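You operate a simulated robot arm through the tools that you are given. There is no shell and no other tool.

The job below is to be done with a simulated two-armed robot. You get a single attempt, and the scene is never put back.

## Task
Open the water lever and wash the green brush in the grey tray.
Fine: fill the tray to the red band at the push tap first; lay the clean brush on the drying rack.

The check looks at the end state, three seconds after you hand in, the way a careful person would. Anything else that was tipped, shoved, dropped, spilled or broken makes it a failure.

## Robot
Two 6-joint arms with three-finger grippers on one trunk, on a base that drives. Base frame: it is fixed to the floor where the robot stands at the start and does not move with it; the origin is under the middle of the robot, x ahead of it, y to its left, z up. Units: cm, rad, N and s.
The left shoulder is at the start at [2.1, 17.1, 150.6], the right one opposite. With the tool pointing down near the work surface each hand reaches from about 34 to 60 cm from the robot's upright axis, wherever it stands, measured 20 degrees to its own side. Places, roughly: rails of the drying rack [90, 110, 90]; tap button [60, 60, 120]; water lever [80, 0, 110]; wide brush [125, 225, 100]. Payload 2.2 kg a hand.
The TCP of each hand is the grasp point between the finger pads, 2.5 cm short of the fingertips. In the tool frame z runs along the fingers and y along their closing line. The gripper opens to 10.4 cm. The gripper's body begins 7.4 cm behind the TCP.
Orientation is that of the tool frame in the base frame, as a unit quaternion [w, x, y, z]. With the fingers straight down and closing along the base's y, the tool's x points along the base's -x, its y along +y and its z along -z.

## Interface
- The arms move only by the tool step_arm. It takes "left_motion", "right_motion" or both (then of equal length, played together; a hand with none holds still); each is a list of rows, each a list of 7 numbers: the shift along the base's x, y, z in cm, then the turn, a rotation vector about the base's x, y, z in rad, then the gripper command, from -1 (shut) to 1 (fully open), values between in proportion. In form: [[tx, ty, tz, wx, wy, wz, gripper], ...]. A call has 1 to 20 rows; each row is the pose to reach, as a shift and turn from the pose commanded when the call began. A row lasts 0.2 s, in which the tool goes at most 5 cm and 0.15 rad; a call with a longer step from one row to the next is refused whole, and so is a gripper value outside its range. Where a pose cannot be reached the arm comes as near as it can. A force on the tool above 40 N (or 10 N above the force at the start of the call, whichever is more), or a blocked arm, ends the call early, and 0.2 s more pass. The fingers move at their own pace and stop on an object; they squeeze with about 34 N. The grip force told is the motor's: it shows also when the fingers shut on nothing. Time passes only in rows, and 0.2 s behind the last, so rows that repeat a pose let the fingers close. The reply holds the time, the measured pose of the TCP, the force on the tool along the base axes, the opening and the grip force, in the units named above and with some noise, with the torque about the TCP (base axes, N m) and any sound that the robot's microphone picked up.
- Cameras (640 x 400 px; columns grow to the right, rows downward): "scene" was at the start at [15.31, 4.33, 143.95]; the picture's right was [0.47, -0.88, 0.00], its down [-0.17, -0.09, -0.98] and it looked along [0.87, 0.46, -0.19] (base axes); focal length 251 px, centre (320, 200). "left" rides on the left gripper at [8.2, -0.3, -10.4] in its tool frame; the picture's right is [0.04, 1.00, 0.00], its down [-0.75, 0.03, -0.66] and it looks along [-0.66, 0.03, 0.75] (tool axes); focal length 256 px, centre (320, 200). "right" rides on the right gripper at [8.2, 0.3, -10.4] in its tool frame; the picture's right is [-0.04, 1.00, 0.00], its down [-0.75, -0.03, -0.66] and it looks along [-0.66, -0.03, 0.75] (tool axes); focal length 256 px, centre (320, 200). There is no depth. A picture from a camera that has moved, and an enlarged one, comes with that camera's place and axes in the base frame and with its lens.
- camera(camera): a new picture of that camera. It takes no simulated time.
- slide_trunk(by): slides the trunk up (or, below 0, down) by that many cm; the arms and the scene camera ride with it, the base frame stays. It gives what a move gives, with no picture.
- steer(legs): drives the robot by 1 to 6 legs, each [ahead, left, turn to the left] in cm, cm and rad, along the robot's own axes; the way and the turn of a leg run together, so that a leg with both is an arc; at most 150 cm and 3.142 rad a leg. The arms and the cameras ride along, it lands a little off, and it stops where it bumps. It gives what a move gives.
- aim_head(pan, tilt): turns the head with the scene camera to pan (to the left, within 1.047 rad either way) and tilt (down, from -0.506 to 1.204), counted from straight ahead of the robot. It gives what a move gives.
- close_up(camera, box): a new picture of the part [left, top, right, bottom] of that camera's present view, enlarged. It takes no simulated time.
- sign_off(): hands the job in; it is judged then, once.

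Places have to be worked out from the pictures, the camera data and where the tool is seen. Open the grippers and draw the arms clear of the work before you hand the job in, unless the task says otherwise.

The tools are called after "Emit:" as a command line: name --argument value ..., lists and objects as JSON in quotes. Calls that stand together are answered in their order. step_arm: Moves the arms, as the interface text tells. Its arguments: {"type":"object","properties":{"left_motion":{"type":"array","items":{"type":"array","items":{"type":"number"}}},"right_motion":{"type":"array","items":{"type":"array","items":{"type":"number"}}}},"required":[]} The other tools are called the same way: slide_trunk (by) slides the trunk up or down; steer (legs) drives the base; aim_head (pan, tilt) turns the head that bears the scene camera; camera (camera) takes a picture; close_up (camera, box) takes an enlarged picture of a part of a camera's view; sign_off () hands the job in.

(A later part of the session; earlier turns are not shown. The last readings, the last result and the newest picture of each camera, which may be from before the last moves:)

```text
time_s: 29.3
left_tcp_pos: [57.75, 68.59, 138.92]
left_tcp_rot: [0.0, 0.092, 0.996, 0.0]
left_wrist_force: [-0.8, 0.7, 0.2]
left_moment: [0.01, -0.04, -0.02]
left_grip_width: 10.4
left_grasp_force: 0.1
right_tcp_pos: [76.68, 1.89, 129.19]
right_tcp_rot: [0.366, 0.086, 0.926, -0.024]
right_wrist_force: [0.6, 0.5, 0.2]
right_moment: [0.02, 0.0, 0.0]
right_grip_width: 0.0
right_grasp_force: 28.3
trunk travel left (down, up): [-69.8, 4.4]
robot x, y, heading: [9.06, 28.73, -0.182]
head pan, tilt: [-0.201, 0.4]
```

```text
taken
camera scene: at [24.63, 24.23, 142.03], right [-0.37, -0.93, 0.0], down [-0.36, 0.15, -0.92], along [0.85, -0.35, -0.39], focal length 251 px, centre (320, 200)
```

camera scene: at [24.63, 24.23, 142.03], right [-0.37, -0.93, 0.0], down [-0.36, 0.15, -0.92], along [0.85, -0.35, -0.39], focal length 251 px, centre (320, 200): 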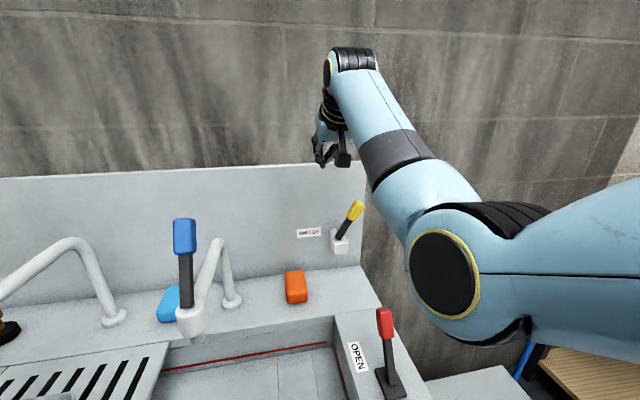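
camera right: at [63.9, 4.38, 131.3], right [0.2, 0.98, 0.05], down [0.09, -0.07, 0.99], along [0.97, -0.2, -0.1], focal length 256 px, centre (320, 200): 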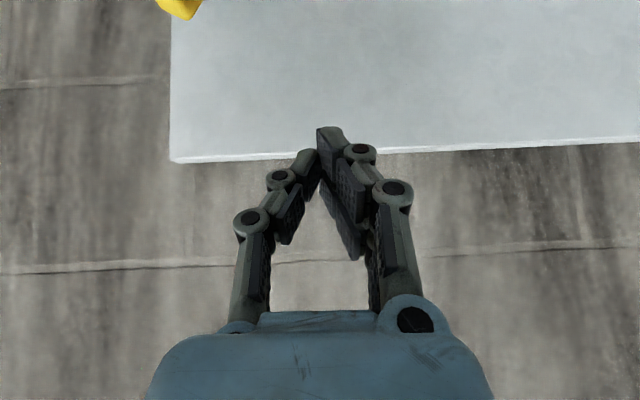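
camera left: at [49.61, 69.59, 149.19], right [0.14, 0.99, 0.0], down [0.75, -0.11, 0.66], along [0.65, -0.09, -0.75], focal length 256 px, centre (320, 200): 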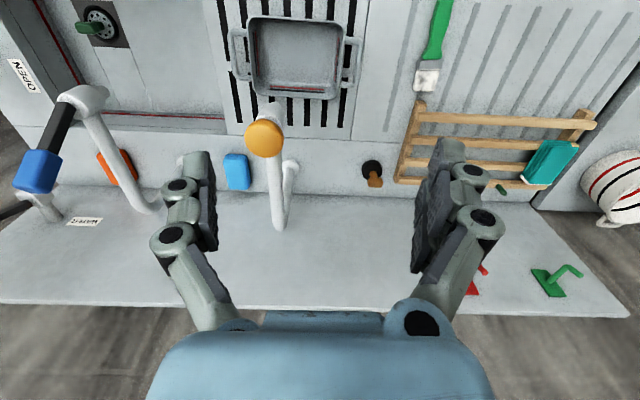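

The water lever now leans right and stays, and the blue tap doesn't run, so the water is open. I straighten the right hand, pull it back, and look at the tray under the push tap.

Emit:
step_arm --right_motion '[[-1, 0, 2.5, 0.02, 0.104, 0, -1], [-2.5, 0, 5, 0.04, 0.208, 0, -1], [-4, 0, 7.5, 0.059, 0.312, 0, -0.5], [-6, 0, 10, 0.08, 0.416, 0, 0], [-8, 0, 12, 0.1, 0.52, 0, 0.5], [-10, 0, 13, 0.12, 0.624, 0, 1], [-12, 0, 14, 0.142, 0.7365, 0, 1], [-14, 0, 14, 0.142, 0.7365, 0, 1]]'

Emit:
aim_head --pan 0.75 --tilt 0.65

Emit:
camera --camera "scene"

Emit:
close_up --camera "scene" --box '[200, 130, 440, 280]'

Emit:
close_up --camera "left" --box '[200, 0, 400, 160]'

```text
time_s: 31.1
left_tcp_pos: [57.83, 68.54, 138.81]
left_tcp_rot: [0.0, 0.091, 0.996, 0.0]
left_wrist_force: [0.1, 0.0, 0.4]
left_moment: [0.03, 0.05, 0.02]
left_grip_width: 10.4
left_grasp_force: 0.1
right_tcp_pos: [71.04, 1.46, 143.87]
right_tcp_rot: [0.0, 0.097, 0.995, 0.013]
right_wrist_force: [1.4, 0.5, 0.9]
right_moment: [0.01, 0.03, -0.04]
right_grip_width: 10.4
right_grasp_force: 0.1
right hand out of reach, approached as far as the arm can: row 5, 6, 7, 8
trunk travel left (down, up): [-69.8, 4.4]
robot x, y, heading: [9.02, 29.28, -0.184]
head pan, tilt: [-0.201, 0.4]
```

```text
time_s: 32.3
left_tcp_pos: [57.76, 68.63, 138.82]
left_tcp_rot: [-0.001, 0.092, 0.996, 0.0]
left_wrist_force: [-0.1, 0.0, 0.5]
left_moment: [0.01, 0.02, 0.01]
left_grip_width: 10.4
left_grasp_force: 0.0
right_tcp_pos: [70.91, 1.54, 143.88]
right_tcp_rot: [0.001, 0.097, 0.995, 0.012]
right_wrist_force: [0.1, 1.0, 0.3]
right_moment: [-0.03, 0.03, 0.01]
right_grip_width: 10.38
right_grasp_force: 0.0
trunk travel left (down, up): [-69.8, 4.4]
robot x, y, heading: [8.95, 29.26, -0.182]
head pan, tilt: [0.75, 0.649]
```

```text
taken
camera scene: at [23.43, 32.31, 139.77], right [0.54, -0.84, 0.0], down [-0.51, -0.32, -0.8], along [0.67, 0.43, -0.6], focal length 251 px, centre (320, 200)
```

scene: 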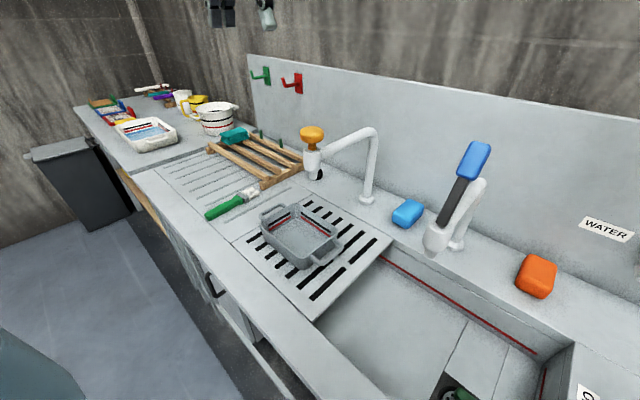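

```text
2.67 times, centred on (320, 205) of scene
camera zoom: at [23.43, 32.31, 139.77], right [0.54, -0.84, 0.0], down [-0.51, -0.32, -0.8], along [0.67, 0.43, -0.6], focal length 670 px, centre (320, 187)
```

zoom: 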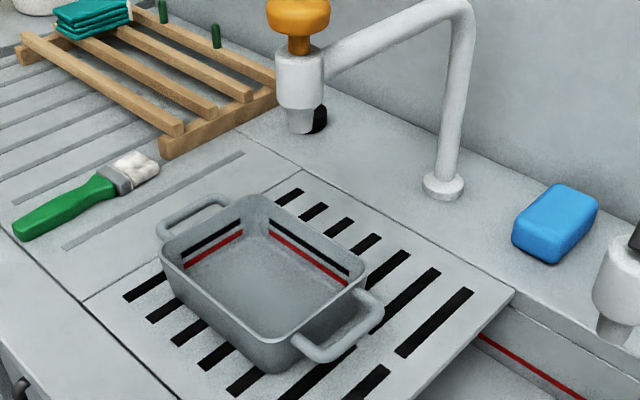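

```text
2.50 times, centred on (300, 80) of left
camera zoom: at [49.67, 69.54, 149.18], right [0.14, 0.99, 0.0], down [0.75, -0.11, 0.66], along [0.65, -0.09, -0.75], focal length 640 px, centre (370, 500)
```

zoom: 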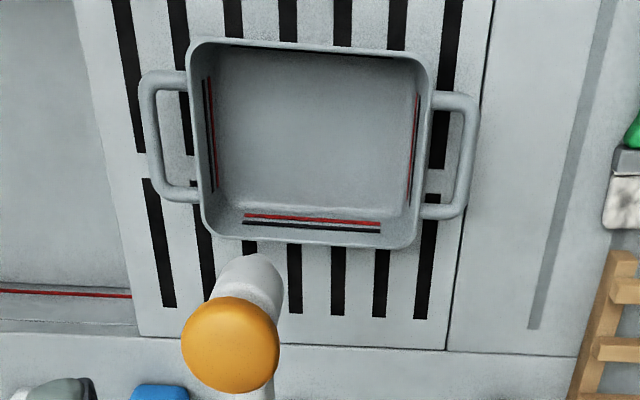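

The nozzle is at about [64, 60.3, 109], which is over the inside of the tray near its far wall, so the tray can stay where it is. The brush lies pointing straight away from me along counter coordinate d≈99 with its bristles at the far end. I back off 2 cm and sidestep 55 cm left, so the right hand can press the button and the left can take the brush.

Emit:
steer --legs '[[-2, 0, 0], [0, 55, 0]]'

Emit:
aim_head --pan -0.3 --tilt 0.75

Emit:
camera --camera "scene"

Emit:
camera --camera "left"

Emit:
camera --camera "right"

```text
time_s: 35.9
left_tcp_pos: [65.67, 123.63, 138.84]
left_tcp_rot: [-0.001, 0.09, 0.996, -0.001]
left_wrist_force: [-0.8, -0.3, -0.1]
left_moment: [0.02, -0.01, -0.02]
left_grip_width: 10.39
left_grasp_force: 0.1
right_tcp_pos: [79.12, 56.7, 144.0]
right_tcp_rot: [0.002, 0.094, 0.995, 0.012]
right_wrist_force: [1.3, 0.4, 0.6]
right_moment: [0.0, 0.0, 0.0]
right_grip_width: 10.39
right_grasp_force: 0.1
trunk travel left (down, up): [-69.8, 4.4]
robot x, y, heading: [17.08, 83.81, -0.175]
head pan, tilt: [0.75, 0.649]
```

```text
time_s: 37.2
left_tcp_pos: [65.66, 123.74, 138.67]
left_tcp_rot: [0.0, 0.089, 0.996, -0.001]
left_wrist_force: [-0.3, -0.1, -0.9]
left_moment: [-0.02, -0.01, 0.0]
left_grip_width: 10.43
left_grasp_force: 0.1
right_tcp_pos: [79.17, 56.73, 143.84]
right_tcp_rot: [0.002, 0.095, 0.995, 0.01]
right_wrist_force: [0.4, -0.8, -0.3]
right_moment: [0.04, 0.01, 0.02]
right_grip_width: 10.44
right_grasp_force: 0.0
trunk travel left (down, up): [-69.8, 4.4]
robot x, y, heading: [17.2, 83.98, -0.182]
head pan, tilt: [-0.3, 0.75]
```

```text
taken
camera scene: at [31.52, 78.91, 138.91], right [-0.46, -0.89, 0.0], down [-0.61, 0.31, -0.73], along [0.65, -0.34, -0.68], focal length 251 px, centre (320, 200)
```

scene: 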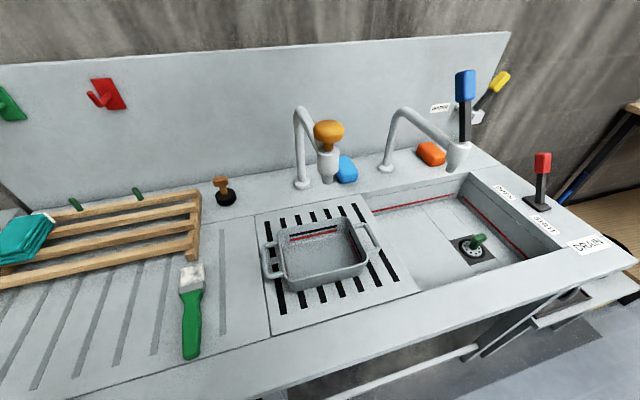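

```text
taken
camera left: at [57.6, 124.73, 149.18], right [0.14, 0.99, 0.0], down [0.75, -0.11, 0.66], along [0.65, -0.09, -0.75], focal length 256 px, centre (320, 200)
```

left: 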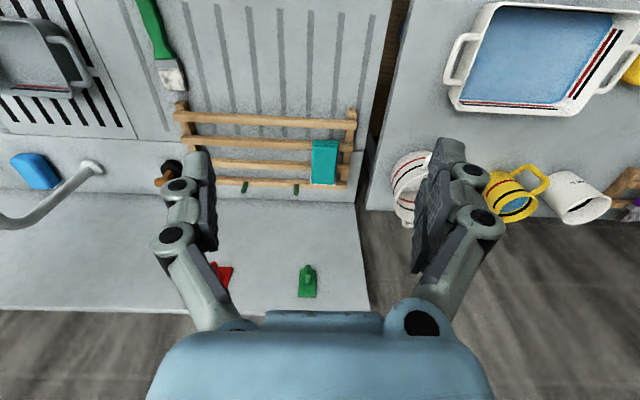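

```text
taken
camera right: at [71.11, 58.28, 154.3], right [0.23, 0.97, 0.02], down [0.73, -0.19, 0.66], along [0.64, -0.13, -0.75], focal length 256 px, centre (320, 200)
```

right: 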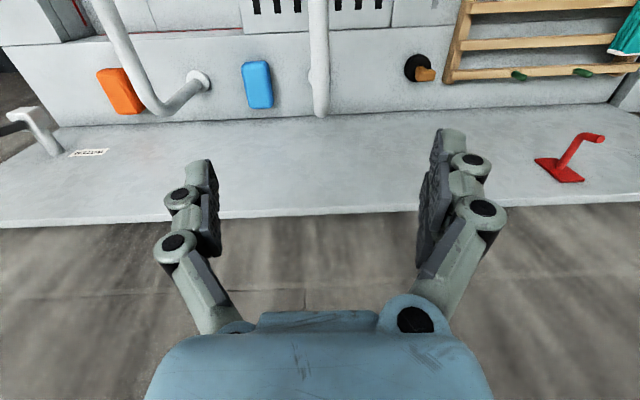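

I now have a good view of the brush, tray, tap and rack. I zoom on the tray under the nozzle to check where the stream will land, and on the rack.

Emit:
close_up --camera "scene" --box '[240, 100, 420, 320]'

Emit:
close_up --camera "scene" --box '[0, 160, 260, 380]'

Emit:
close_up --camera "left" --box '[120, 0, 400, 210]'

```text
1.82 times, centred on (330, 210) of scene
camera zoom: at [31.52, 78.91, 138.91], right [-0.46, -0.89, 0.0], down [-0.61, 0.31, -0.73], along [0.65, -0.34, -0.68], focal length 457 px, centre (302, 182)
```

zoom: 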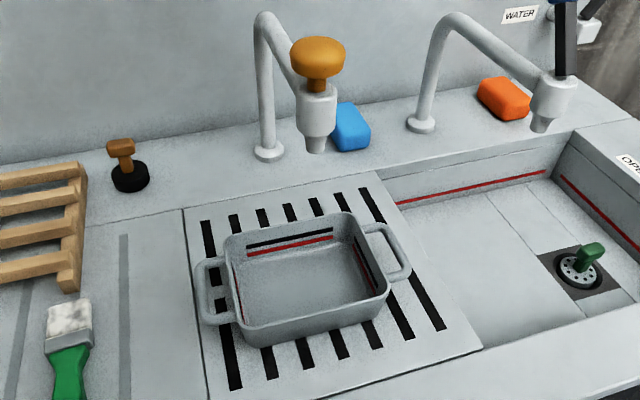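

```text
1.82 times, centred on (130, 270) of scene
camera zoom: at [31.52, 78.91, 138.91], right [-0.46, -0.89, 0.0], down [-0.61, 0.31, -0.73], along [0.65, -0.34, -0.68], focal length 457 px, centre (666, 73)
```

zoom: 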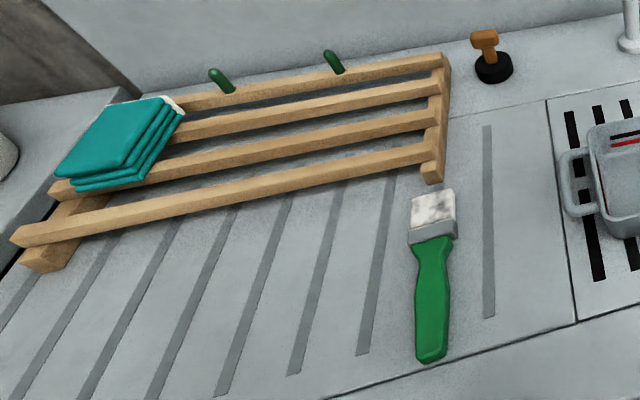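

```text
1.90 times, centred on (260, 105) of left
camera zoom: at [57.6, 124.73, 149.18], right [0.14, 0.99, 0.0], down [0.75, -0.11, 0.66], along [0.65, -0.09, -0.75], focal length 488 px, centre (434, 381)
```

zoom: 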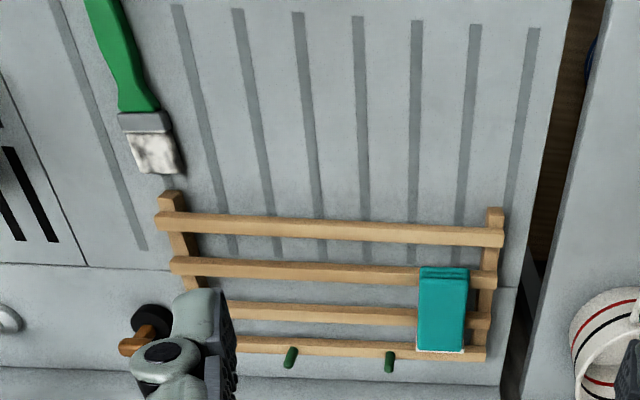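

The stream would enter only about 1 cm inside the far rim, so I'll nudge the empty tray 2.5 cm away from me with the right hand's open fingers on its near wall. First I bring the right hand in front of the tray at a safe height.

Emit:
step_arm --right_motion '[[-4, 1.3, 0, 0, 0, 0, 1], [-8, 2.6, 0, 0, 0, 0, 1], [-12, 3.9, 0, 0, 0, 0, 1], [-16, 5.2, -1, 0, 0, 0, 1], [-20, 6.5, -2, 0, 0, 0, 1], [-24, 7.8, -4, 0, 0, 0, 1], [-28, 9.1, -6.5, 0, 0, 0, 1], [-28.8, 9.3, -10, 0, 0, 0, 1], [-28.8, 9.3, -15, 0, 0, 0, 1], [-28.8, 9.3, -20, 0, 0, 0, 1], [-28.8, 9.3, -25, 0, 0, 0, 1], [-28.8, 9.3, -30, 0, 0, 0, 1], [-28.8, 9.3, -35, 0, 0, 0, 1]]'

Emit:
camera --camera "scene"

Emit:
camera --camera "right"

```text
time_s: 39.5
left_tcp_pos: [65.59, 124.41, 138.6]
left_tcp_rot: [-0.001, 0.087, 0.996, -0.001]
left_wrist_force: [0.1, -0.2, 0.2]
left_moment: [0.02, -0.02, -0.03]
left_grip_width: 10.38
left_grasp_force: 0.0
right_tcp_pos: [66.42, 56.81, 119.39]
right_tcp_rot: [0.107, 0.113, 0.986, -0.061]
right_wrist_force: [13.2, 21.1, -5.8]
right_moment: [-0.16, 0.17, -0.97]
right_grip_width: 10.42
right_grasp_force: 0.5
right hand out of reach, approached as far as the arm can: row 1, 2, 3, 4, 5, 6, 7, 8, 9, 10, 11
trunk travel left (down, up): [-69.8, 4.4]
robot x, y, heading: [17.18, 84.37, -0.172]
head pan, tilt: [-0.3, 0.75]
stopped in row 11 (right hand): the force on the tool passed its limit at 148 N (the readings are from after the stop); the commanded pose is now the measured one
```

```text
taken
camera scene: at [31.72, 79.42, 138.91], right [-0.46, -0.89, 0.0], down [-0.61, 0.31, -0.73], along [0.65, -0.34, -0.68], focal length 251 px, centre (320, 200)
```

scene: 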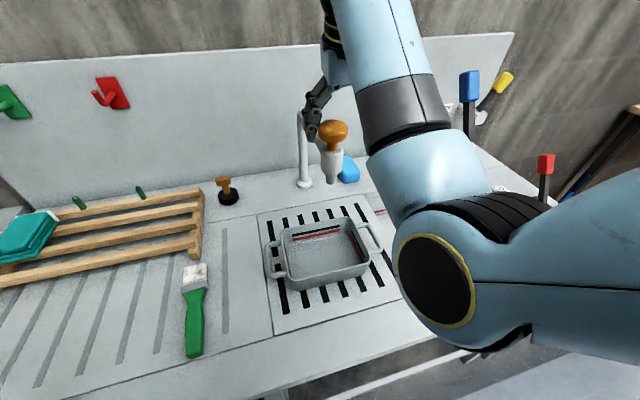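

```text
taken
camera right: at [56.65, 60.39, 127.68], right [0.27, 0.96, -0.09], down [0.58, -0.09, 0.81], along [0.77, -0.27, -0.58], focal length 256 px, centre (320, 200)
```

right: 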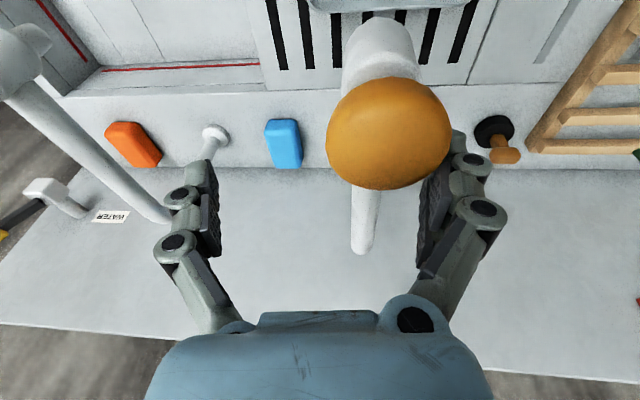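

The arm couldn't fold inward at that height, fell short, and its finger bumped the push tap, which looks undisturbed in place. I lift the hand straight up in small steps to get it clear.

Emit:
step_arm --right_motion '[[0.3, -0.8, 1.5, 0, 0, 0, 1], [0.5, -1.2, 4, 0, 0, 0, 1], [0.5, -1.2, 7, 0, 0, 0, 1], [0.5, -1.2, 10, 0, 0, 0, 1]]'

Emit:
camera --camera "scene"

Emit:
camera --camera "right"

```text
time_s: 40.5
left_tcp_pos: [65.55, 123.84, 138.85]
left_tcp_rot: [0.001, 0.088, 0.996, 0.001]
left_wrist_force: [0.1, -0.1, 0.4]
left_moment: [0.02, -0.02, -0.02]
left_grip_width: 10.39
left_grasp_force: 0.2
right_tcp_pos: [70.24, 56.38, 123.26]
right_tcp_rot: [0.107, 0.115, 0.986, -0.061]
right_wrist_force: [-1.0, -0.5, 0.2]
right_moment: [0.02, 0.0, -0.01]
right_grip_width: 10.41
right_grasp_force: 0.1
right hand out of reach, approached as far as the arm can: row 1, 2, 3, 4
trunk travel left (down, up): [-69.8, 4.4]
robot x, y, heading: [17.11, 84.37, -0.175]
head pan, tilt: [-0.3, 0.75]
```

```text
taken
camera scene: at [31.48, 78.96, 138.91], right [-0.46, -0.89, 0.0], down [-0.61, 0.31, -0.73], along [0.65, -0.33, -0.68], focal length 251 px, centre (320, 200)
```

scene: 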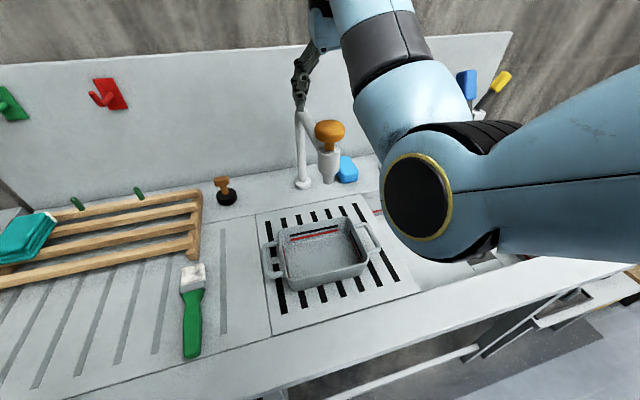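

```text
taken
camera right: at [60.46, 59.84, 131.49], right [0.28, 0.96, -0.09], down [0.58, -0.1, 0.81], along [0.77, -0.27, -0.58], focal length 256 px, centre (320, 200)
```

right: 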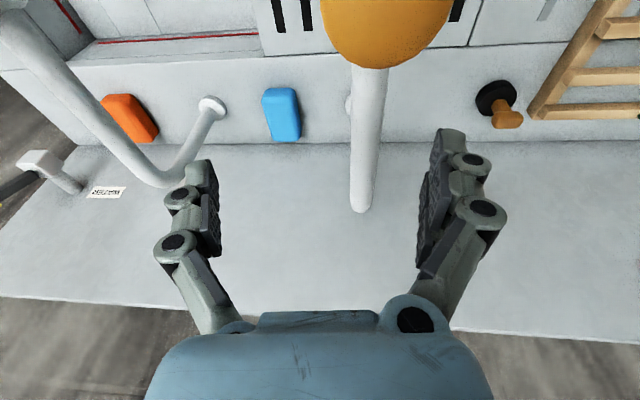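

The tap is still exactly where it was. I take the right hand back out along the way it came, up to z 144 at full stretch, before backing the base away to fold the arms freely over the floor.

Emit:
step_arm --right_motion '[[1.5, 0, 3, 0.02, 0.03, 0.006, 1], [3, 0, 6, 0.04, 0.058, 0.012, 1], [4.5, 0, 9, 0.06, 0.087, 0.018, 1], [6, 0.2, 12, 0.08, 0.115, 0.024, 1], [7.5, 0.3, 15, 0.1, 0.144, 0.03, 1], [8.5, 0.3, 18, 0.12, 0.173, 0.036, 1], [8.9, 0.3, 20.5, 0.142, 0.2, 0.041, 1]]'

Emit:
camera --camera "right"

```text
time_s: 42.1
left_tcp_pos: [65.47, 123.96, 138.85]
left_tcp_rot: [-0.001, 0.088, 0.996, 0.001]
left_wrist_force: [0.8, -0.2, -0.8]
left_moment: [0.0, -0.03, -0.02]
left_grip_width: 10.42
left_grasp_force: 0.0
right_tcp_pos: [79.18, 56.83, 143.8]
right_tcp_rot: [-0.002, 0.095, 0.996, 0.001]
right_wrist_force: [-1.2, -0.5, 0.0]
right_moment: [0.04, 0.01, 0.01]
right_grip_width: 10.39
right_grasp_force: 0.0
right hand out of reach, approached as far as the arm can: row 1, 2, 3, 4, 5, 6
trunk travel left (down, up): [-69.8, 4.4]
robot x, y, heading: [17.46, 83.89, -0.176]
head pan, tilt: [-0.3, 0.75]
```

```text
taken
camera right: at [71.14, 58.54, 154.24], right [0.23, 0.97, 0.0], down [0.74, -0.17, 0.65], along [0.64, -0.15, -0.76], focal length 256 px, centre (320, 200)
```

right: 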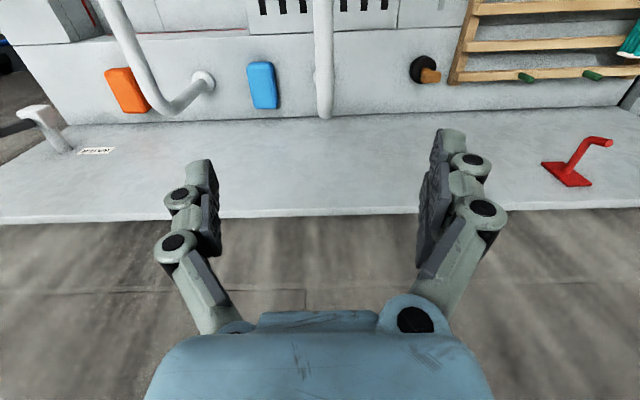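

The right hand is back high and clear. Before backing up I want to see what is behind me, so I back off 8 cm, turn left in place (hands are above everything), and look.

Emit:
steer --legs '[[-8, 0, 0], [0, 0, 1.2]]'

Emit:
aim_head --pan 1.04 --tilt 0.5

Emit:
camera --camera "scene"

Emit:
aim_head --pan 0.2 --tilt 0.5

Emit:
camera --camera "scene"

```text
time_s: 46.2
left_tcp_pos: [-10.86, 144.83, 138.9]
left_tcp_rot: [0.0, -0.495, 0.869, 0.001]
left_wrist_force: [-0.1, 0.5, -0.3]
left_moment: [0.01, 0.0, 0.01]
left_grip_width: 10.4
left_grasp_force: 0.1
right_tcp_pos: [56.7, 133.74, 143.86]
right_tcp_rot: [-0.002, -0.489, 0.872, 0.0]
right_wrist_force: [0.3, 0.2, -0.7]
right_moment: [0.02, -0.03, -0.01]
right_grip_width: 10.39
right_grasp_force: 0.0
trunk travel left (down, up): [-69.8, 4.4]
robot x, y, heading: [9.32, 85.31, 1.038]
head pan, tilt: [-0.3, 0.75]
```

```text
time_s: 47.7
left_tcp_pos: [-11.0, 144.79, 138.97]
left_tcp_rot: [-0.001, -0.494, 0.87, 0.0]
left_wrist_force: [0.2, 0.5, 0.1]
left_moment: [0.04, 0.03, -0.03]
left_grip_width: 10.41
left_grasp_force: 0.0
right_tcp_pos: [56.59, 133.76, 143.74]
right_tcp_rot: [-0.001, -0.489, 0.872, 0.001]
right_wrist_force: [0.3, -0.4, 0.5]
right_moment: [0.01, 0.01, -0.02]
right_grip_width: 10.41
right_grasp_force: 0.1
trunk travel left (down, up): [-69.8, 4.4]
robot x, y, heading: [9.52, 85.15, 1.035]
head pan, tilt: [1.04, 0.499]
```

```text
taken
camera scene: at [8.53, 99.48, 141.1], right [0.88, 0.48, 0.0], down [0.23, -0.42, -0.88], along [-0.42, 0.77, -0.48], focal length 251 px, centre (320, 200)
```

scene: 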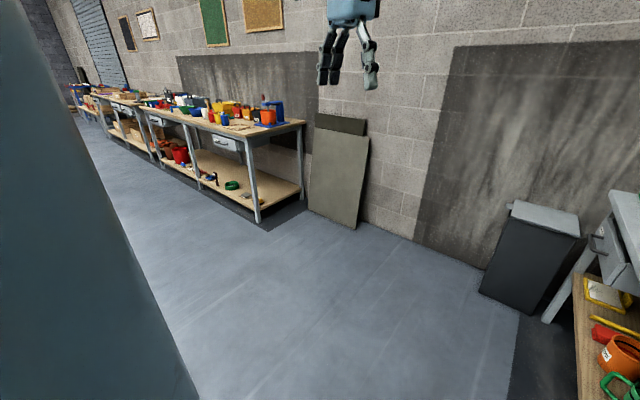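

```text
time_s: 48.9
left_tcp_pos: [-10.96, 144.71, 138.76]
left_tcp_rot: [0.0, -0.495, 0.869, 0.0]
left_wrist_force: [1.0, -0.5, 0.3]
left_moment: [-0.01, 0.0, 0.0]
left_grip_width: 10.39
left_grasp_force: 0.0
right_tcp_pos: [56.68, 133.84, 143.74]
right_tcp_rot: [-0.001, -0.489, 0.872, 0.0]
right_wrist_force: [-0.1, 0.4, 0.8]
right_moment: [-0.01, -0.03, -0.04]
right_grip_width: 10.41
right_grasp_force: 0.0
trunk travel left (down, up): [-69.8, 4.4]
robot x, y, heading: [9.59, 85.23, 1.032]
head pan, tilt: [0.201, 0.499]
```

```text
taken
camera scene: at [15.9, 100.11, 141.11], right [0.94, -0.33, 0.0], down [-0.16, -0.45, -0.88], along [0.29, 0.83, -0.48], focal length 251 px, centre (320, 200)
```

scene: 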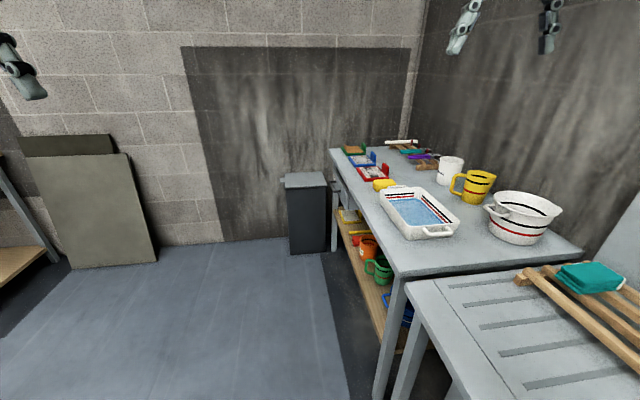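

There is plenty of clear floor to that side. I shift about 45 cm away from the counter so both hands can be folded down over open floor.

Emit:
steer --legs '[[-15.3, 42.3, 0]]'

```text
time_s: 51.6
left_tcp_pos: [-54.75, 152.87, 138.85]
left_tcp_rot: [0.0, -0.494, 0.869, 0.001]
left_wrist_force: [-0.1, 0.2, 0.4]
left_moment: [-0.03, -0.01, -0.03]
left_grip_width: 10.38
left_grasp_force: 0.2
right_tcp_pos: [12.91, 141.9, 143.73]
right_tcp_rot: [-0.001, -0.488, 0.873, 0.0]
right_wrist_force: [-0.3, 0.6, 0.3]
right_moment: [0.01, 0.01, 0.01]
right_grip_width: 10.39
right_grasp_force: 0.0
trunk travel left (down, up): [-69.8, 4.4]
robot x, y, heading: [-34.38, 93.53, 1.031]
head pan, tilt: [0.201, 0.499]
```

Over open floor now, I lower both hands to z≈105 and bring them to about 20° on their own sides.

Emit:
step_arm --right_motion '[[-0.51, -0.86, -3.8, 0, 0, 0, 1], [-1.02, -1.72, -7.6, 0, 0, 0, 1], [-1.53, -2.58, -11.4, 0, 0, 0, 1], [-2.04, -3.44, -15.2, 0, 0, 0, 1], [-2.55, -4.3, -19, 0, 0, 0, 1], [-3.06, -5.16, -22.8, 0, 0, 0, 1], [-3.57, -6.02, -26.6, 0, 0, 0, 1], [-4.1, -6.9, -30.4, 0, 0, 0, 1], [-4.6, -7.7, -34.2, 0, 0, 0, 1], [-5.1, -8.6, -38, 0, 0, 0, 1], [-5.1, -8.6, -38, 0, 0, 0, 1]]' --left_motion '[[2.9, -1.16, -3.4, 0, 0, 0, 1], [5.8, -2.3, -6.8, 0, 0, 0, 1], [8.7, -3.5, -10.2, 0, 0, 0, 1], [11.6, -4.6, -13.6, 0, 0, 0, 1], [14.5, -5.8, -17, 0, 0, 0, 1], [17.4, -7, -20.4, 0, 0, 0, 1], [20.3, -8.1, -23.8, 0, 0, 0, 1], [23.2, -9.3, -27.2, 0, 0, 0, 1], [26.1, -10.4, -30.6, 0, 0, 0, 1], [29.2, -11.6, -34, 0, 0, 0, 1], [29.2, -11.6, -34, 0, 0, 0, 1]]'

Emit:
camera --camera "scene"

```text
time_s: 54.0
left_tcp_pos: [-47.68, 141.89, 112.64]
left_tcp_rot: [0.0, -0.494, 0.87, 0.0]
left_wrist_force: [0.4, 0.0, 0.5]
left_moment: [0.02, -0.02, 0.01]
left_grip_width: 10.4
left_grasp_force: 0.1
left hand out of reach, approached as far as the arm can: row 4, 5, 6, 7, 8, 9, 10, 11
right_tcp_pos: [7.67, 133.44, 105.87]
right_tcp_rot: [-0.002, -0.488, 0.873, 0.0]
right_wrist_force: [-0.4, -0.3, 0.1]
right_moment: [-0.03, 0.01, 0.05]
right_grip_width: 10.4
right_grasp_force: 0.1
right hand out of reach, approached as far as the arm can: row 1, 2, 3, 4, 5
trunk travel left (down, up): [-69.8, 4.4]
robot x, y, heading: [-35.02, 93.72, 1.033]
head pan, tilt: [0.201, 0.499]
```

```text
taken
camera scene: at [-28.07, 108.3, 141.11], right [0.94, -0.33, 0.0], down [-0.16, -0.45, -0.88], along [0.29, 0.83, -0.48], focal length 251 px, centre (320, 200)
```

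scene: 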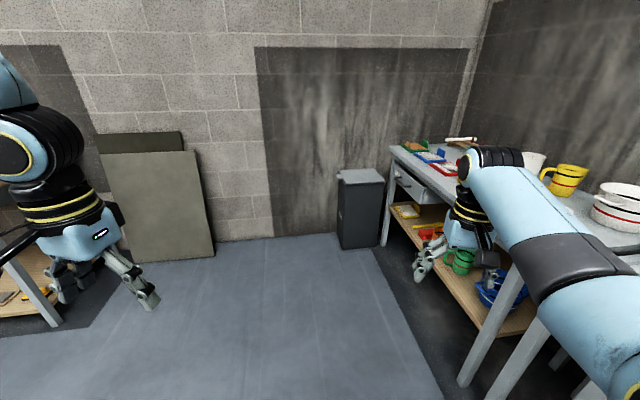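

The right hand folded properly to z 106; the left stalled a bit. I move the left forward and down first, then inward, and test bringing the right further in.

Emit:
step_arm --left_motion '[[1.3, 2.2, -3, 0, 0, 0, 1], [2.6, 4.4, -6, 0, 0, 0, 1], [3.9, 6.6, -9, 0, 0, 0, 1], [5.2, 8.7, -12, 0, 0, 0, 1], [8.4, 6.8, -12, 0, 0, 0, 1], [11.6, 4.9, -12, 0, 0, 0, 1], [14.8, 3.0, -12, 0, 0, 0, 1], [18, 1.0, -12, 0, 0, 0, 1], [21.2, -0.9, -12, 0, 0, 0, 1], [21.2, -0.9, -12, 0, 0, 0, 1]]' --right_motion '[[-0.6, -1, -1, 0, 0, 0, 1], [-1.2, -2, -2, 0, 0, 0, 1], [-1.8, -3, -3, 0, 0, 0, 1], [-2.4, -4, -4, 0, 0, 0, 1], [-3, -5, -5, 0, 0, 0, 1], [-3.6, -6, -5, 0, 0, 0, 1], [-4.2, -7, -5, 0, 0, 0, 1], [-4.8, -8, -5, 0, 0, 0, 1], [-5.4, -9, -5, 0, 0, 0, 1], [-5.4, -9, -5, 0, 0, 0, 1]]'

Emit:
camera --camera "scene"

```text
time_s: 56.2
left_tcp_pos: [-49.55, 141.07, 107.03]
left_tcp_rot: [0.0, -0.494, 0.869, 0.0]
left_wrist_force: [0.6, 0.7, 0.6]
left_moment: [-0.04, -0.01, 0.01]
left_grip_width: 10.42
left_grasp_force: 0.1
left hand out of reach, approached as far as the arm can: row 1, 2, 3, 4, 5, 6, 7, 8, 9, 10
right_tcp_pos: [4.36, 123.79, 101.05]
right_tcp_rot: [0.013, -0.484, 0.875, -0.011]
right_wrist_force: [-0.8, 0.1, 0.0]
right_moment: [-0.01, 0.01, 0.0]
right_grip_width: 10.41
right_grasp_force: 0.0
trunk travel left (down, up): [-69.8, 4.4]
robot x, y, heading: [-34.8, 93.53, 1.035]
head pan, tilt: [0.201, 0.499]
```

```text
taken
camera scene: at [-28.06, 108.34, 141.1], right [0.94, -0.33, 0.0], down [-0.16, -0.45, -0.88], along [0.29, 0.83, -0.48], focal length 251 px, centre (320, 200)
```

scene: 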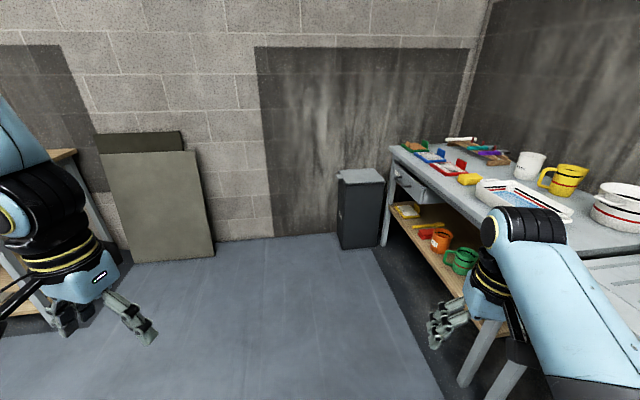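

The right hand is fine at z 101. The left is stuck close to its shoulder, so I move it radially outward first.

Emit:
step_arm --left_motion '[[-0.15, 4, 0, 0, 0, 0, 1], [-0.3, 8, 0, 0, 0, 0, 1], [-0.44, 12, 0, 0, 0, 0, 1], [-0.44, 12, 0, 0, 0, 0, 1]]'

Emit:
camera --camera "scene"

```text
time_s: 57.2
left_tcp_pos: [-50.06, 152.12, 108.91]
left_tcp_rot: [0.0, -0.494, 0.87, 0.001]
left_wrist_force: [-0.5, 0.4, -0.3]
left_moment: [-0.01, 0.0, 0.0]
left_grip_width: 10.41
left_grasp_force: 0.1
left hand out of reach, approached as far as the arm can: row 2, 3, 4
right_tcp_pos: [4.24, 123.63, 100.92]
right_tcp_rot: [0.011, -0.484, 0.875, -0.012]
right_wrist_force: [0.5, 0.4, 0.6]
right_moment: [0.01, 0.01, -0.02]
right_grip_width: 10.41
right_grasp_force: 0.1
trunk travel left (down, up): [-69.8, 4.4]
robot x, y, heading: [-34.73, 93.77, 1.034]
head pan, tilt: [0.201, 0.499]
```

```text
taken
camera scene: at [-28.07, 108.25, 141.11], right [0.94, -0.33, 0.0], down [-0.16, -0.45, -0.88], along [0.29, 0.83, -0.48], focal length 251 px, centre (320, 200)
```

scene: 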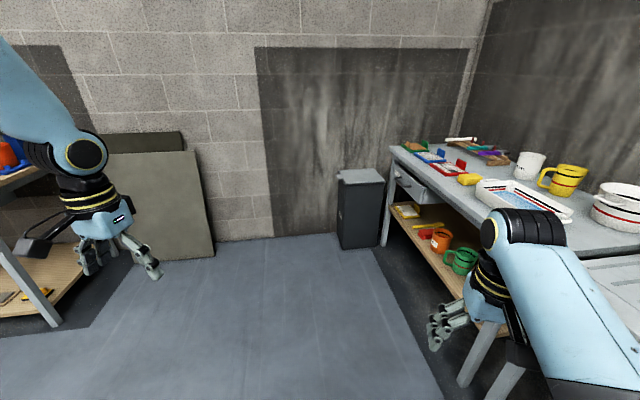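

Moving outward worked. I now sweep the left hand inward at this radius and lower it.

Emit:
step_arm --left_motion '[[2.8, 0.5, -2, 0, 0, 0, 1], [5.6, 1.0, -4, 0, 0, 0, 1], [8.4, 1.0, -6, 0, 0, 0, 1], [11.2, 0.5, -8, 0, 0, 0, 1], [14, -0.5, -8, 0, 0, 0, 1], [16.8, -1.5, -8, 0, 0, 0, 1], [19.5, -2.4, -8, 0, 0, 0, 1], [19.5, -2.4, -8, 0, 0, 0, 1]]'

```text
time_s: 59.0
left_tcp_pos: [-49.6, 148.21, 107.76]
left_tcp_rot: [0.0, -0.494, 0.87, 0.0]
left_wrist_force: [0.7, 0.6, -0.2]
left_moment: [-0.01, 0.02, 0.0]
left_grip_width: 10.4
left_grasp_force: 0.2
left hand out of reach, approached as far as the arm can: row 1, 2, 3, 4, 5, 6, 7, 8
right_tcp_pos: [4.2, 123.38, 100.61]
right_tcp_rot: [0.008, -0.484, 0.875, -0.014]
right_wrist_force: [-0.5, -0.2, -0.6]
right_moment: [0.03, 0.0, -0.01]
right_grip_width: 10.4
right_grasp_force: 0.1
trunk travel left (down, up): [-69.8, 4.4]
robot x, y, heading: [-34.37, 93.46, 1.034]
head pan, tilt: [0.201, 0.499]
```

The left hand only refuses to move to my right, probably because a wrist joint is at its limit with this tool yaw. I test turning the tool clockwise while sweeping inward.

Emit:
step_arm --left_motion '[[0, 0, 0, 0, 0, -0.14, 1], [0, 0, 0, 0, 0, -0.28, 1], [2.5, 0.5, -1, 0, 0, -0.42, 1], [5, 1, -2, 0, 0, -0.5, 1], [5, 1, -2, 0, 0, -0.5, 1]]'

```text
time_s: 60.2
left_tcp_pos: [-49.78, 148.49, 107.92]
left_tcp_rot: [0.0, -0.263, 0.965, 0.0]
left_wrist_force: [0.0, 0.0, 0.0]
left_moment: [0.01, -0.04, 0.0]
left_grip_width: 10.38
left_grasp_force: 0.1
left hand out of reach, approached as far as the arm can: row 3, 4, 5
right_tcp_pos: [4.01, 123.38, 100.49]
right_tcp_rot: [0.007, -0.483, 0.875, -0.014]
right_wrist_force: [-0.3, 0.2, -0.3]
right_moment: [0.02, 0.0, 0.01]
right_grip_width: 10.39
right_grasp_force: 0.1
trunk travel left (down, up): [-69.8, 4.4]
robot x, y, heading: [-34.37, 94.14, 1.038]
head pan, tilt: [0.201, 0.499]
```

The tool turned, but the sweep is still refused. I look at the left arm's posture from the head.

Emit:
aim_head --pan 0.9 --tilt 0.3

Emit:
camera --camera "scene"

Emit:
aim_head --pan -0.9 --tilt 0.3

Emit:
camera --camera "scene"

```text
time_s: 61.2
left_tcp_pos: [-49.82, 148.54, 107.8]
left_tcp_rot: [0.0, -0.263, 0.965, -0.001]
left_wrist_force: [-0.4, -0.4, -0.1]
left_moment: [-0.01, 0.01, 0.0]
left_grip_width: 10.38
left_grasp_force: 0.0
right_tcp_pos: [4.02, 123.21, 100.5]
right_tcp_rot: [0.006, -0.485, 0.875, -0.014]
right_wrist_force: [0.6, -0.1, 0.3]
right_moment: [-0.01, 0.0, -0.02]
right_grip_width: 10.4
right_grasp_force: 0.1
trunk travel left (down, up): [-69.8, 4.4]
robot x, y, heading: [-34.43, 93.85, 1.037]
head pan, tilt: [0.901, 0.3]
```

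```text
taken
camera scene: at [-34.39, 108.42, 142.94], right [0.93, 0.36, 0.0], down [0.1, -0.28, -0.96], along [-0.34, 0.89, -0.3], focal length 251 px, centre (320, 200)
```

scene: 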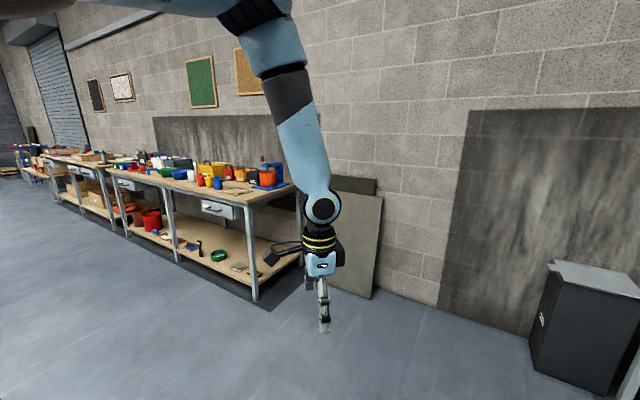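

```text
time_s: 63.0
left_tcp_pos: [-49.81, 148.52, 107.8]
left_tcp_rot: [0.0, -0.263, 0.965, 0.001]
left_wrist_force: [-0.3, 0.1, 0.1]
left_moment: [0.0, 0.02, -0.01]
left_grip_width: 10.39
left_grasp_force: 0.0
right_tcp_pos: [4.01, 123.33, 100.53]
right_tcp_rot: [0.006, -0.484, 0.875, -0.013]
right_wrist_force: [0.3, 0.0, 1.0]
right_moment: [0.0, 0.01, 0.04]
right_grip_width: 10.41
right_grasp_force: 0.1
trunk travel left (down, up): [-69.8, 4.4]
robot x, y, heading: [-34.56, 93.43, 1.031]
head pan, tilt: [-0.901, 0.3]
```

```text
taken
camera scene: at [-21.82, 100.94, 142.95], right [0.13, -0.99, 0.0], down [-0.29, -0.04, -0.96], along [0.95, 0.13, -0.3], focal length 251 px, centre (320, 200)
```

scene: 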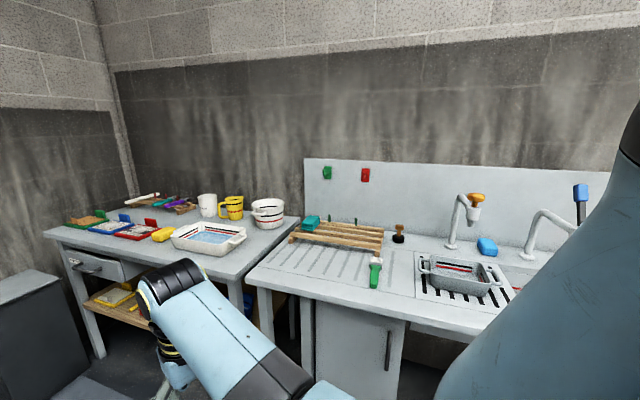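

The left arm is in an elbow-up posture that cannot swing inward, while the right arm (elbow down) works well low. I'll do the job with the right hand, so I park the left hand high and out to the side again.

Emit:
step_arm --left_motion '[[-0.5, 0.5, 3.5, 0, 0, 0.06, 1], [-1, 1, 7, 0, 0, 0.12, 1], [-1.5, 1.5, 10.5, 0, 0, 0.18, 1], [-2, 2, 14, 0, 0, 0.24, 1], [-2.5, 2.5, 17.5, 0, 0, 0.3, 1], [-3, 3, 21, 0, 0, 0.36, 1], [-3.5, 3.5, 24.5, 0, 0, 0.42, 1], [-4.1, 4.1, 28, 0, 0, 0.46, 1], [-4.7, 4.6, 31, 0, 0, 0.5, 1], [-4.7, 4.6, 31, 0, 0, 0.5, 1]]'

Emit:
steer --legs '[[0, 0, -1.223]]'

Emit:
aim_head --pan -0.2 --tilt 0.5

Emit:
camera --camera "scene"

```text
time_s: 65.2
left_tcp_pos: [-54.26, 153.32, 138.78]
left_tcp_rot: [0.0, -0.493, 0.87, 0.001]
left_wrist_force: [0.6, 0.8, 0.1]
left_moment: [-0.02, 0.02, 0.03]
left_grip_width: 10.4
left_grasp_force: 0.0
right_tcp_pos: [4.07, 123.39, 100.54]
right_tcp_rot: [0.007, -0.484, 0.875, -0.014]
right_wrist_force: [-0.5, -0.2, 0.4]
right_moment: [-0.04, 0.02, -0.01]
right_grip_width: 10.41
right_grasp_force: 0.1
trunk travel left (down, up): [-69.8, 4.4]
robot x, y, heading: [-34.94, 93.45, 1.032]
head pan, tilt: [-0.901, 0.3]
```

```text
time_s: 68.7
left_tcp_pos: [14.94, 131.96, 138.73]
left_tcp_rot: [0.0, 0.099, 0.995, 0.001]
left_wrist_force: [-0.8, -0.5, -0.1]
left_moment: [0.0, -0.01, -0.03]
left_grip_width: 10.4
left_grasp_force: 0.1
right_tcp_pos: [6.27, 67.07, 100.57]
right_tcp_rot: [-0.003, 0.11, 0.994, -0.015]
right_wrist_force: [0.5, 0.0, 0.9]
right_moment: [0.05, -0.02, 0.01]
right_grip_width: 10.41
right_grasp_force: 0.0
trunk travel left (down, up): [-69.8, 4.4]
robot x, y, heading: [-34.67, 93.46, -0.193]
head pan, tilt: [-0.901, 0.3]
```

```text
time_s: 69.8
left_tcp_pos: [14.94, 131.94, 138.6]
left_tcp_rot: [0.001, 0.1, 0.995, 0.001]
left_wrist_force: [-0.5, -0.7, 0.2]
left_moment: [0.03, 0.01, 0.03]
left_grip_width: 10.4
left_grasp_force: 0.1
right_tcp_pos: [6.32, 67.06, 100.51]
right_tcp_rot: [-0.003, 0.11, 0.994, -0.017]
right_wrist_force: [0.8, -0.9, 0.3]
right_moment: [0.0, -0.06, -0.02]
right_grip_width: 10.4
right_grasp_force: 0.1
trunk travel left (down, up): [-69.8, 4.4]
robot x, y, heading: [-34.65, 93.73, -0.195]
head pan, tilt: [-0.201, 0.499]
```

```text
taken
camera scene: at [-19.36, 88.73, 141.11], right [-0.39, -0.92, 0.0], down [-0.44, 0.19, -0.88], along [0.81, -0.34, -0.48], focal length 251 px, centre (320, 200)
```

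scene: 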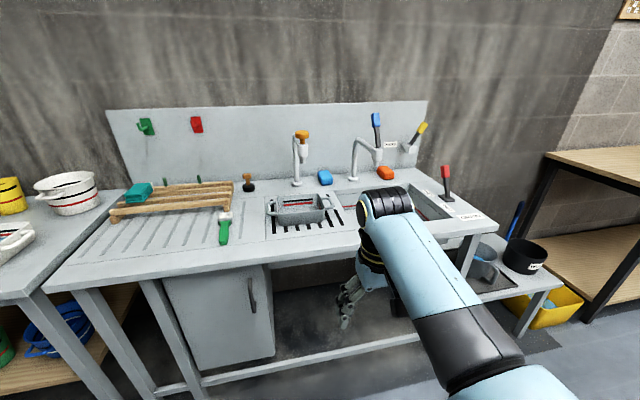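

Everything is in view and undisturbed. I drive sideways 7 cm and ahead about 43 cm, so that the right hand comes over the counter edge just in front of the tray, at z 100.

Emit:
steer --legs '[[0, 7.2, 0], [43, 0, 0]]'

Emit:
aim_head --pan -0.35 --tilt 0.85

Emit:
camera --camera "scene"

Emit:
camera --camera "right"

```text
time_s: 73.0
left_tcp_pos: [58.37, 131.11, 138.62]
left_tcp_rot: [0.0, 0.095, 0.995, 0.001]
left_wrist_force: [0.9, 0.6, -0.1]
left_moment: [-0.03, 0.01, -0.02]
left_grip_width: 10.4
left_grasp_force: 0.1
right_tcp_pos: [49.96, 65.94, 100.51]
right_tcp_rot: [-0.002, 0.107, 0.994, -0.018]
right_wrist_force: [0.5, 1.1, 0.1]
right_moment: [0.0, -0.02, 0.03]
right_grip_width: 10.42
right_grasp_force: 0.0
trunk travel left (down, up): [-69.8, 4.4]
robot x, y, heading: [9.02, 92.64, -0.188]
head pan, tilt: [-0.201, 0.499]
```

```text
time_s: 73.8
left_tcp_pos: [58.48, 131.14, 138.76]
left_tcp_rot: [-0.001, 0.095, 0.995, 0.001]
left_wrist_force: [-0.7, 0.0, 0.1]
left_moment: [-0.02, -0.02, 0.01]
left_grip_width: 10.43
left_grasp_force: 0.1
right_tcp_pos: [49.91, 66.07, 100.49]
right_tcp_rot: [-0.002, 0.107, 0.994, -0.016]
right_wrist_force: [0.3, -0.4, -0.4]
right_moment: [-0.03, -0.04, -0.01]
right_grip_width: 10.38
right_grasp_force: 0.2
trunk travel left (down, up): [-69.8, 4.4]
robot x, y, heading: [9.16, 92.54, -0.192]
head pan, tilt: [-0.351, 0.85]
```

```text
taken
camera scene: at [22.53, 87.14, 138.12], right [-0.52, -0.86, 0.0], down [-0.64, 0.39, -0.66], along [0.57, -0.34, -0.75], focal length 251 px, centre (320, 200)
```

scene: 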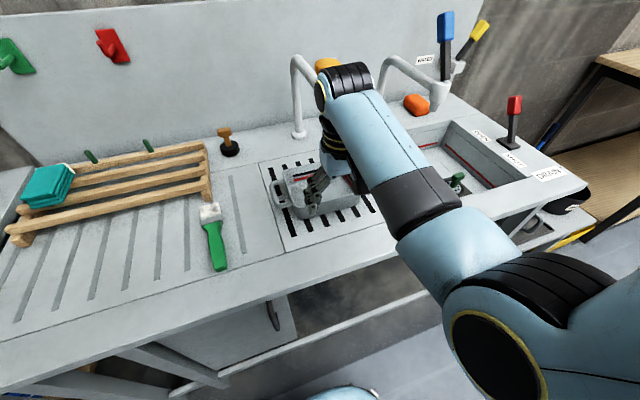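

```text
taken
camera right: at [42.07, 68.36, 110.94], right [0.25, 0.97, -0.03], down [0.74, -0.17, 0.66], along [0.63, -0.19, -0.75], focal length 256 px, centre (320, 200)
```

right: 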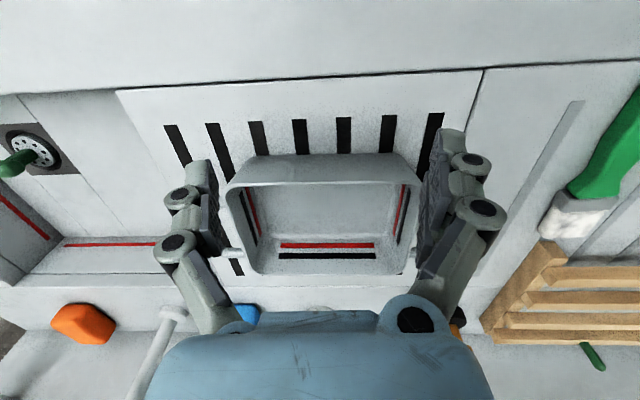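

The right hand is centred in front of the tray, with the near rim at n≈40 and my TCP at n≈36.5. I lower to fingertips about z 92.8 and push gently away by 5.3 cm, which should slide the tray about 2.5 cm.

Emit:
step_arm --right_motion '[[0, 0, -2.6, 0, 0, 0, 1], [0, 0, -5.2, 0, 0, 0, 1], [0.7, -0.14, -5.2, 0, 0, 0, 1], [1.4, -0.27, -5.2, 0, 0, 0, 1], [2.1, -0.41, -5.2, 0, 0, 0, 1], [2.7, -0.52, -5.2, 0, 0, 0, 1], [3.3, -0.64, -5.2, 0, 0, 0, 1], [3.9, -0.75, -5.2, 0, 0, 0, 1], [4.5, -0.87, -5.2, 0, 0, 0, 1], [5.2, -1.0, -5.2, 0, 0, 0, 1], [5.2, -1.0, -5.2, 0, 0, 0, 1]]'

Emit:
camera --camera "right"

Emit:
camera --camera "scene"

```text
time_s: 76.2
left_tcp_pos: [58.33, 131.2, 138.73]
left_tcp_rot: [0.0, 0.096, 0.995, 0.001]
left_wrist_force: [-0.8, -1.3, -0.5]
left_moment: [-0.01, 0.01, -0.02]
left_grip_width: 10.38
left_grasp_force: 0.1
right_tcp_pos: [55.06, 65.15, 95.27]
right_tcp_rot: [-0.002, 0.108, 0.994, -0.016]
right_wrist_force: [0.9, -0.9, -0.2]
right_moment: [-0.02, 0.01, 0.0]
right_grip_width: 10.39
right_grasp_force: 0.0
trunk travel left (down, up): [-69.8, 4.4]
robot x, y, heading: [8.79, 92.44, -0.193]
head pan, tilt: [-0.351, 0.85]
```

```text
taken
camera right: at [47.29, 67.39, 105.73], right [0.25, 0.97, -0.03], down [0.73, -0.17, 0.66], along [0.63, -0.19, -0.75], focal length 256 px, centre (320, 200)
```

right: 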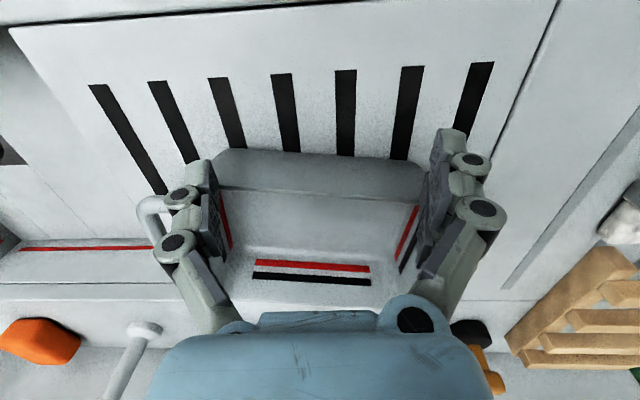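

```text
taken
camera scene: at [22.54, 87.14, 138.11], right [-0.52, -0.86, 0.0], down [-0.64, 0.39, -0.66], along [0.57, -0.34, -0.75], focal length 251 px, centre (320, 200)
```

scene: 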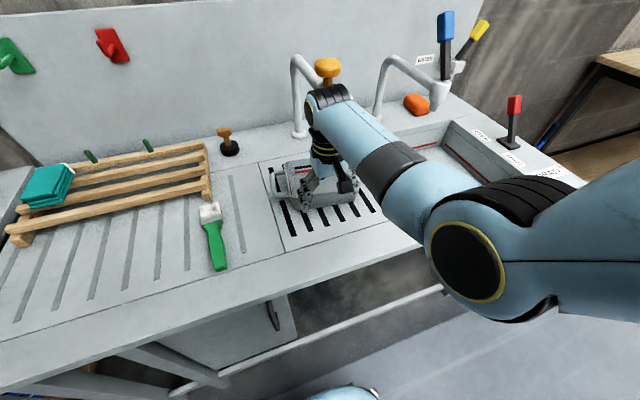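

The tray slid about 2 cm away as intended. I back the base off 16 cm to free the hand and look at how the nozzle now lies over the tray.

Emit:
steer --legs '[[-16, 0, 0]]'

Emit:
camera --camera "scene"

Emit:
close_up --camera "scene" --box '[230, 40, 430, 240]'

```text
time_s: 77.7
left_tcp_pos: [42.62, 134.23, 138.64]
left_tcp_rot: [0.001, 0.096, 0.995, 0.0]
left_wrist_force: [-0.1, -0.2, -0.2]
left_moment: [-0.03, 0.01, 0.05]
left_grip_width: 10.42
left_grasp_force: 0.1
right_tcp_pos: [39.2, 68.13, 95.35]
right_tcp_rot: [-0.002, 0.107, 0.994, -0.016]
right_wrist_force: [0.0, 0.0, 0.1]
right_moment: [-0.02, -0.03, 0.0]
right_grip_width: 10.39
right_grasp_force: 0.0
trunk travel left (down, up): [-69.8, 4.4]
robot x, y, heading: [-6.89, 95.43, -0.195]
head pan, tilt: [-0.351, 0.85]
```

```text
taken
camera scene: at [6.76, 90.2, 138.11], right [-0.52, -0.86, 0.0], down [-0.64, 0.39, -0.66], along [0.56, -0.34, -0.75], focal length 251 px, centre (320, 200)
```

scene: 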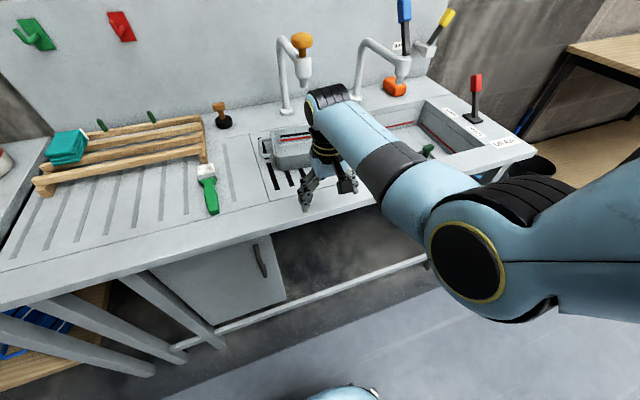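

```text
2.00 times, centred on (330, 140) of scene
camera zoom: at [6.76, 90.2, 138.11], right [-0.52, -0.86, 0.0], down [-0.64, 0.39, -0.66], along [0.56, -0.34, -0.75], focal length 502 px, centre (300, 320)
```

zoom: 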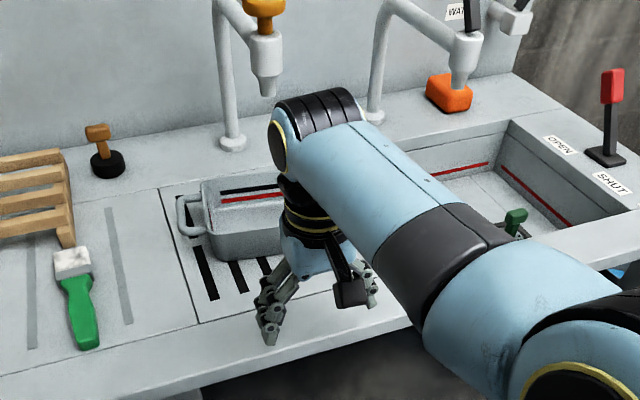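

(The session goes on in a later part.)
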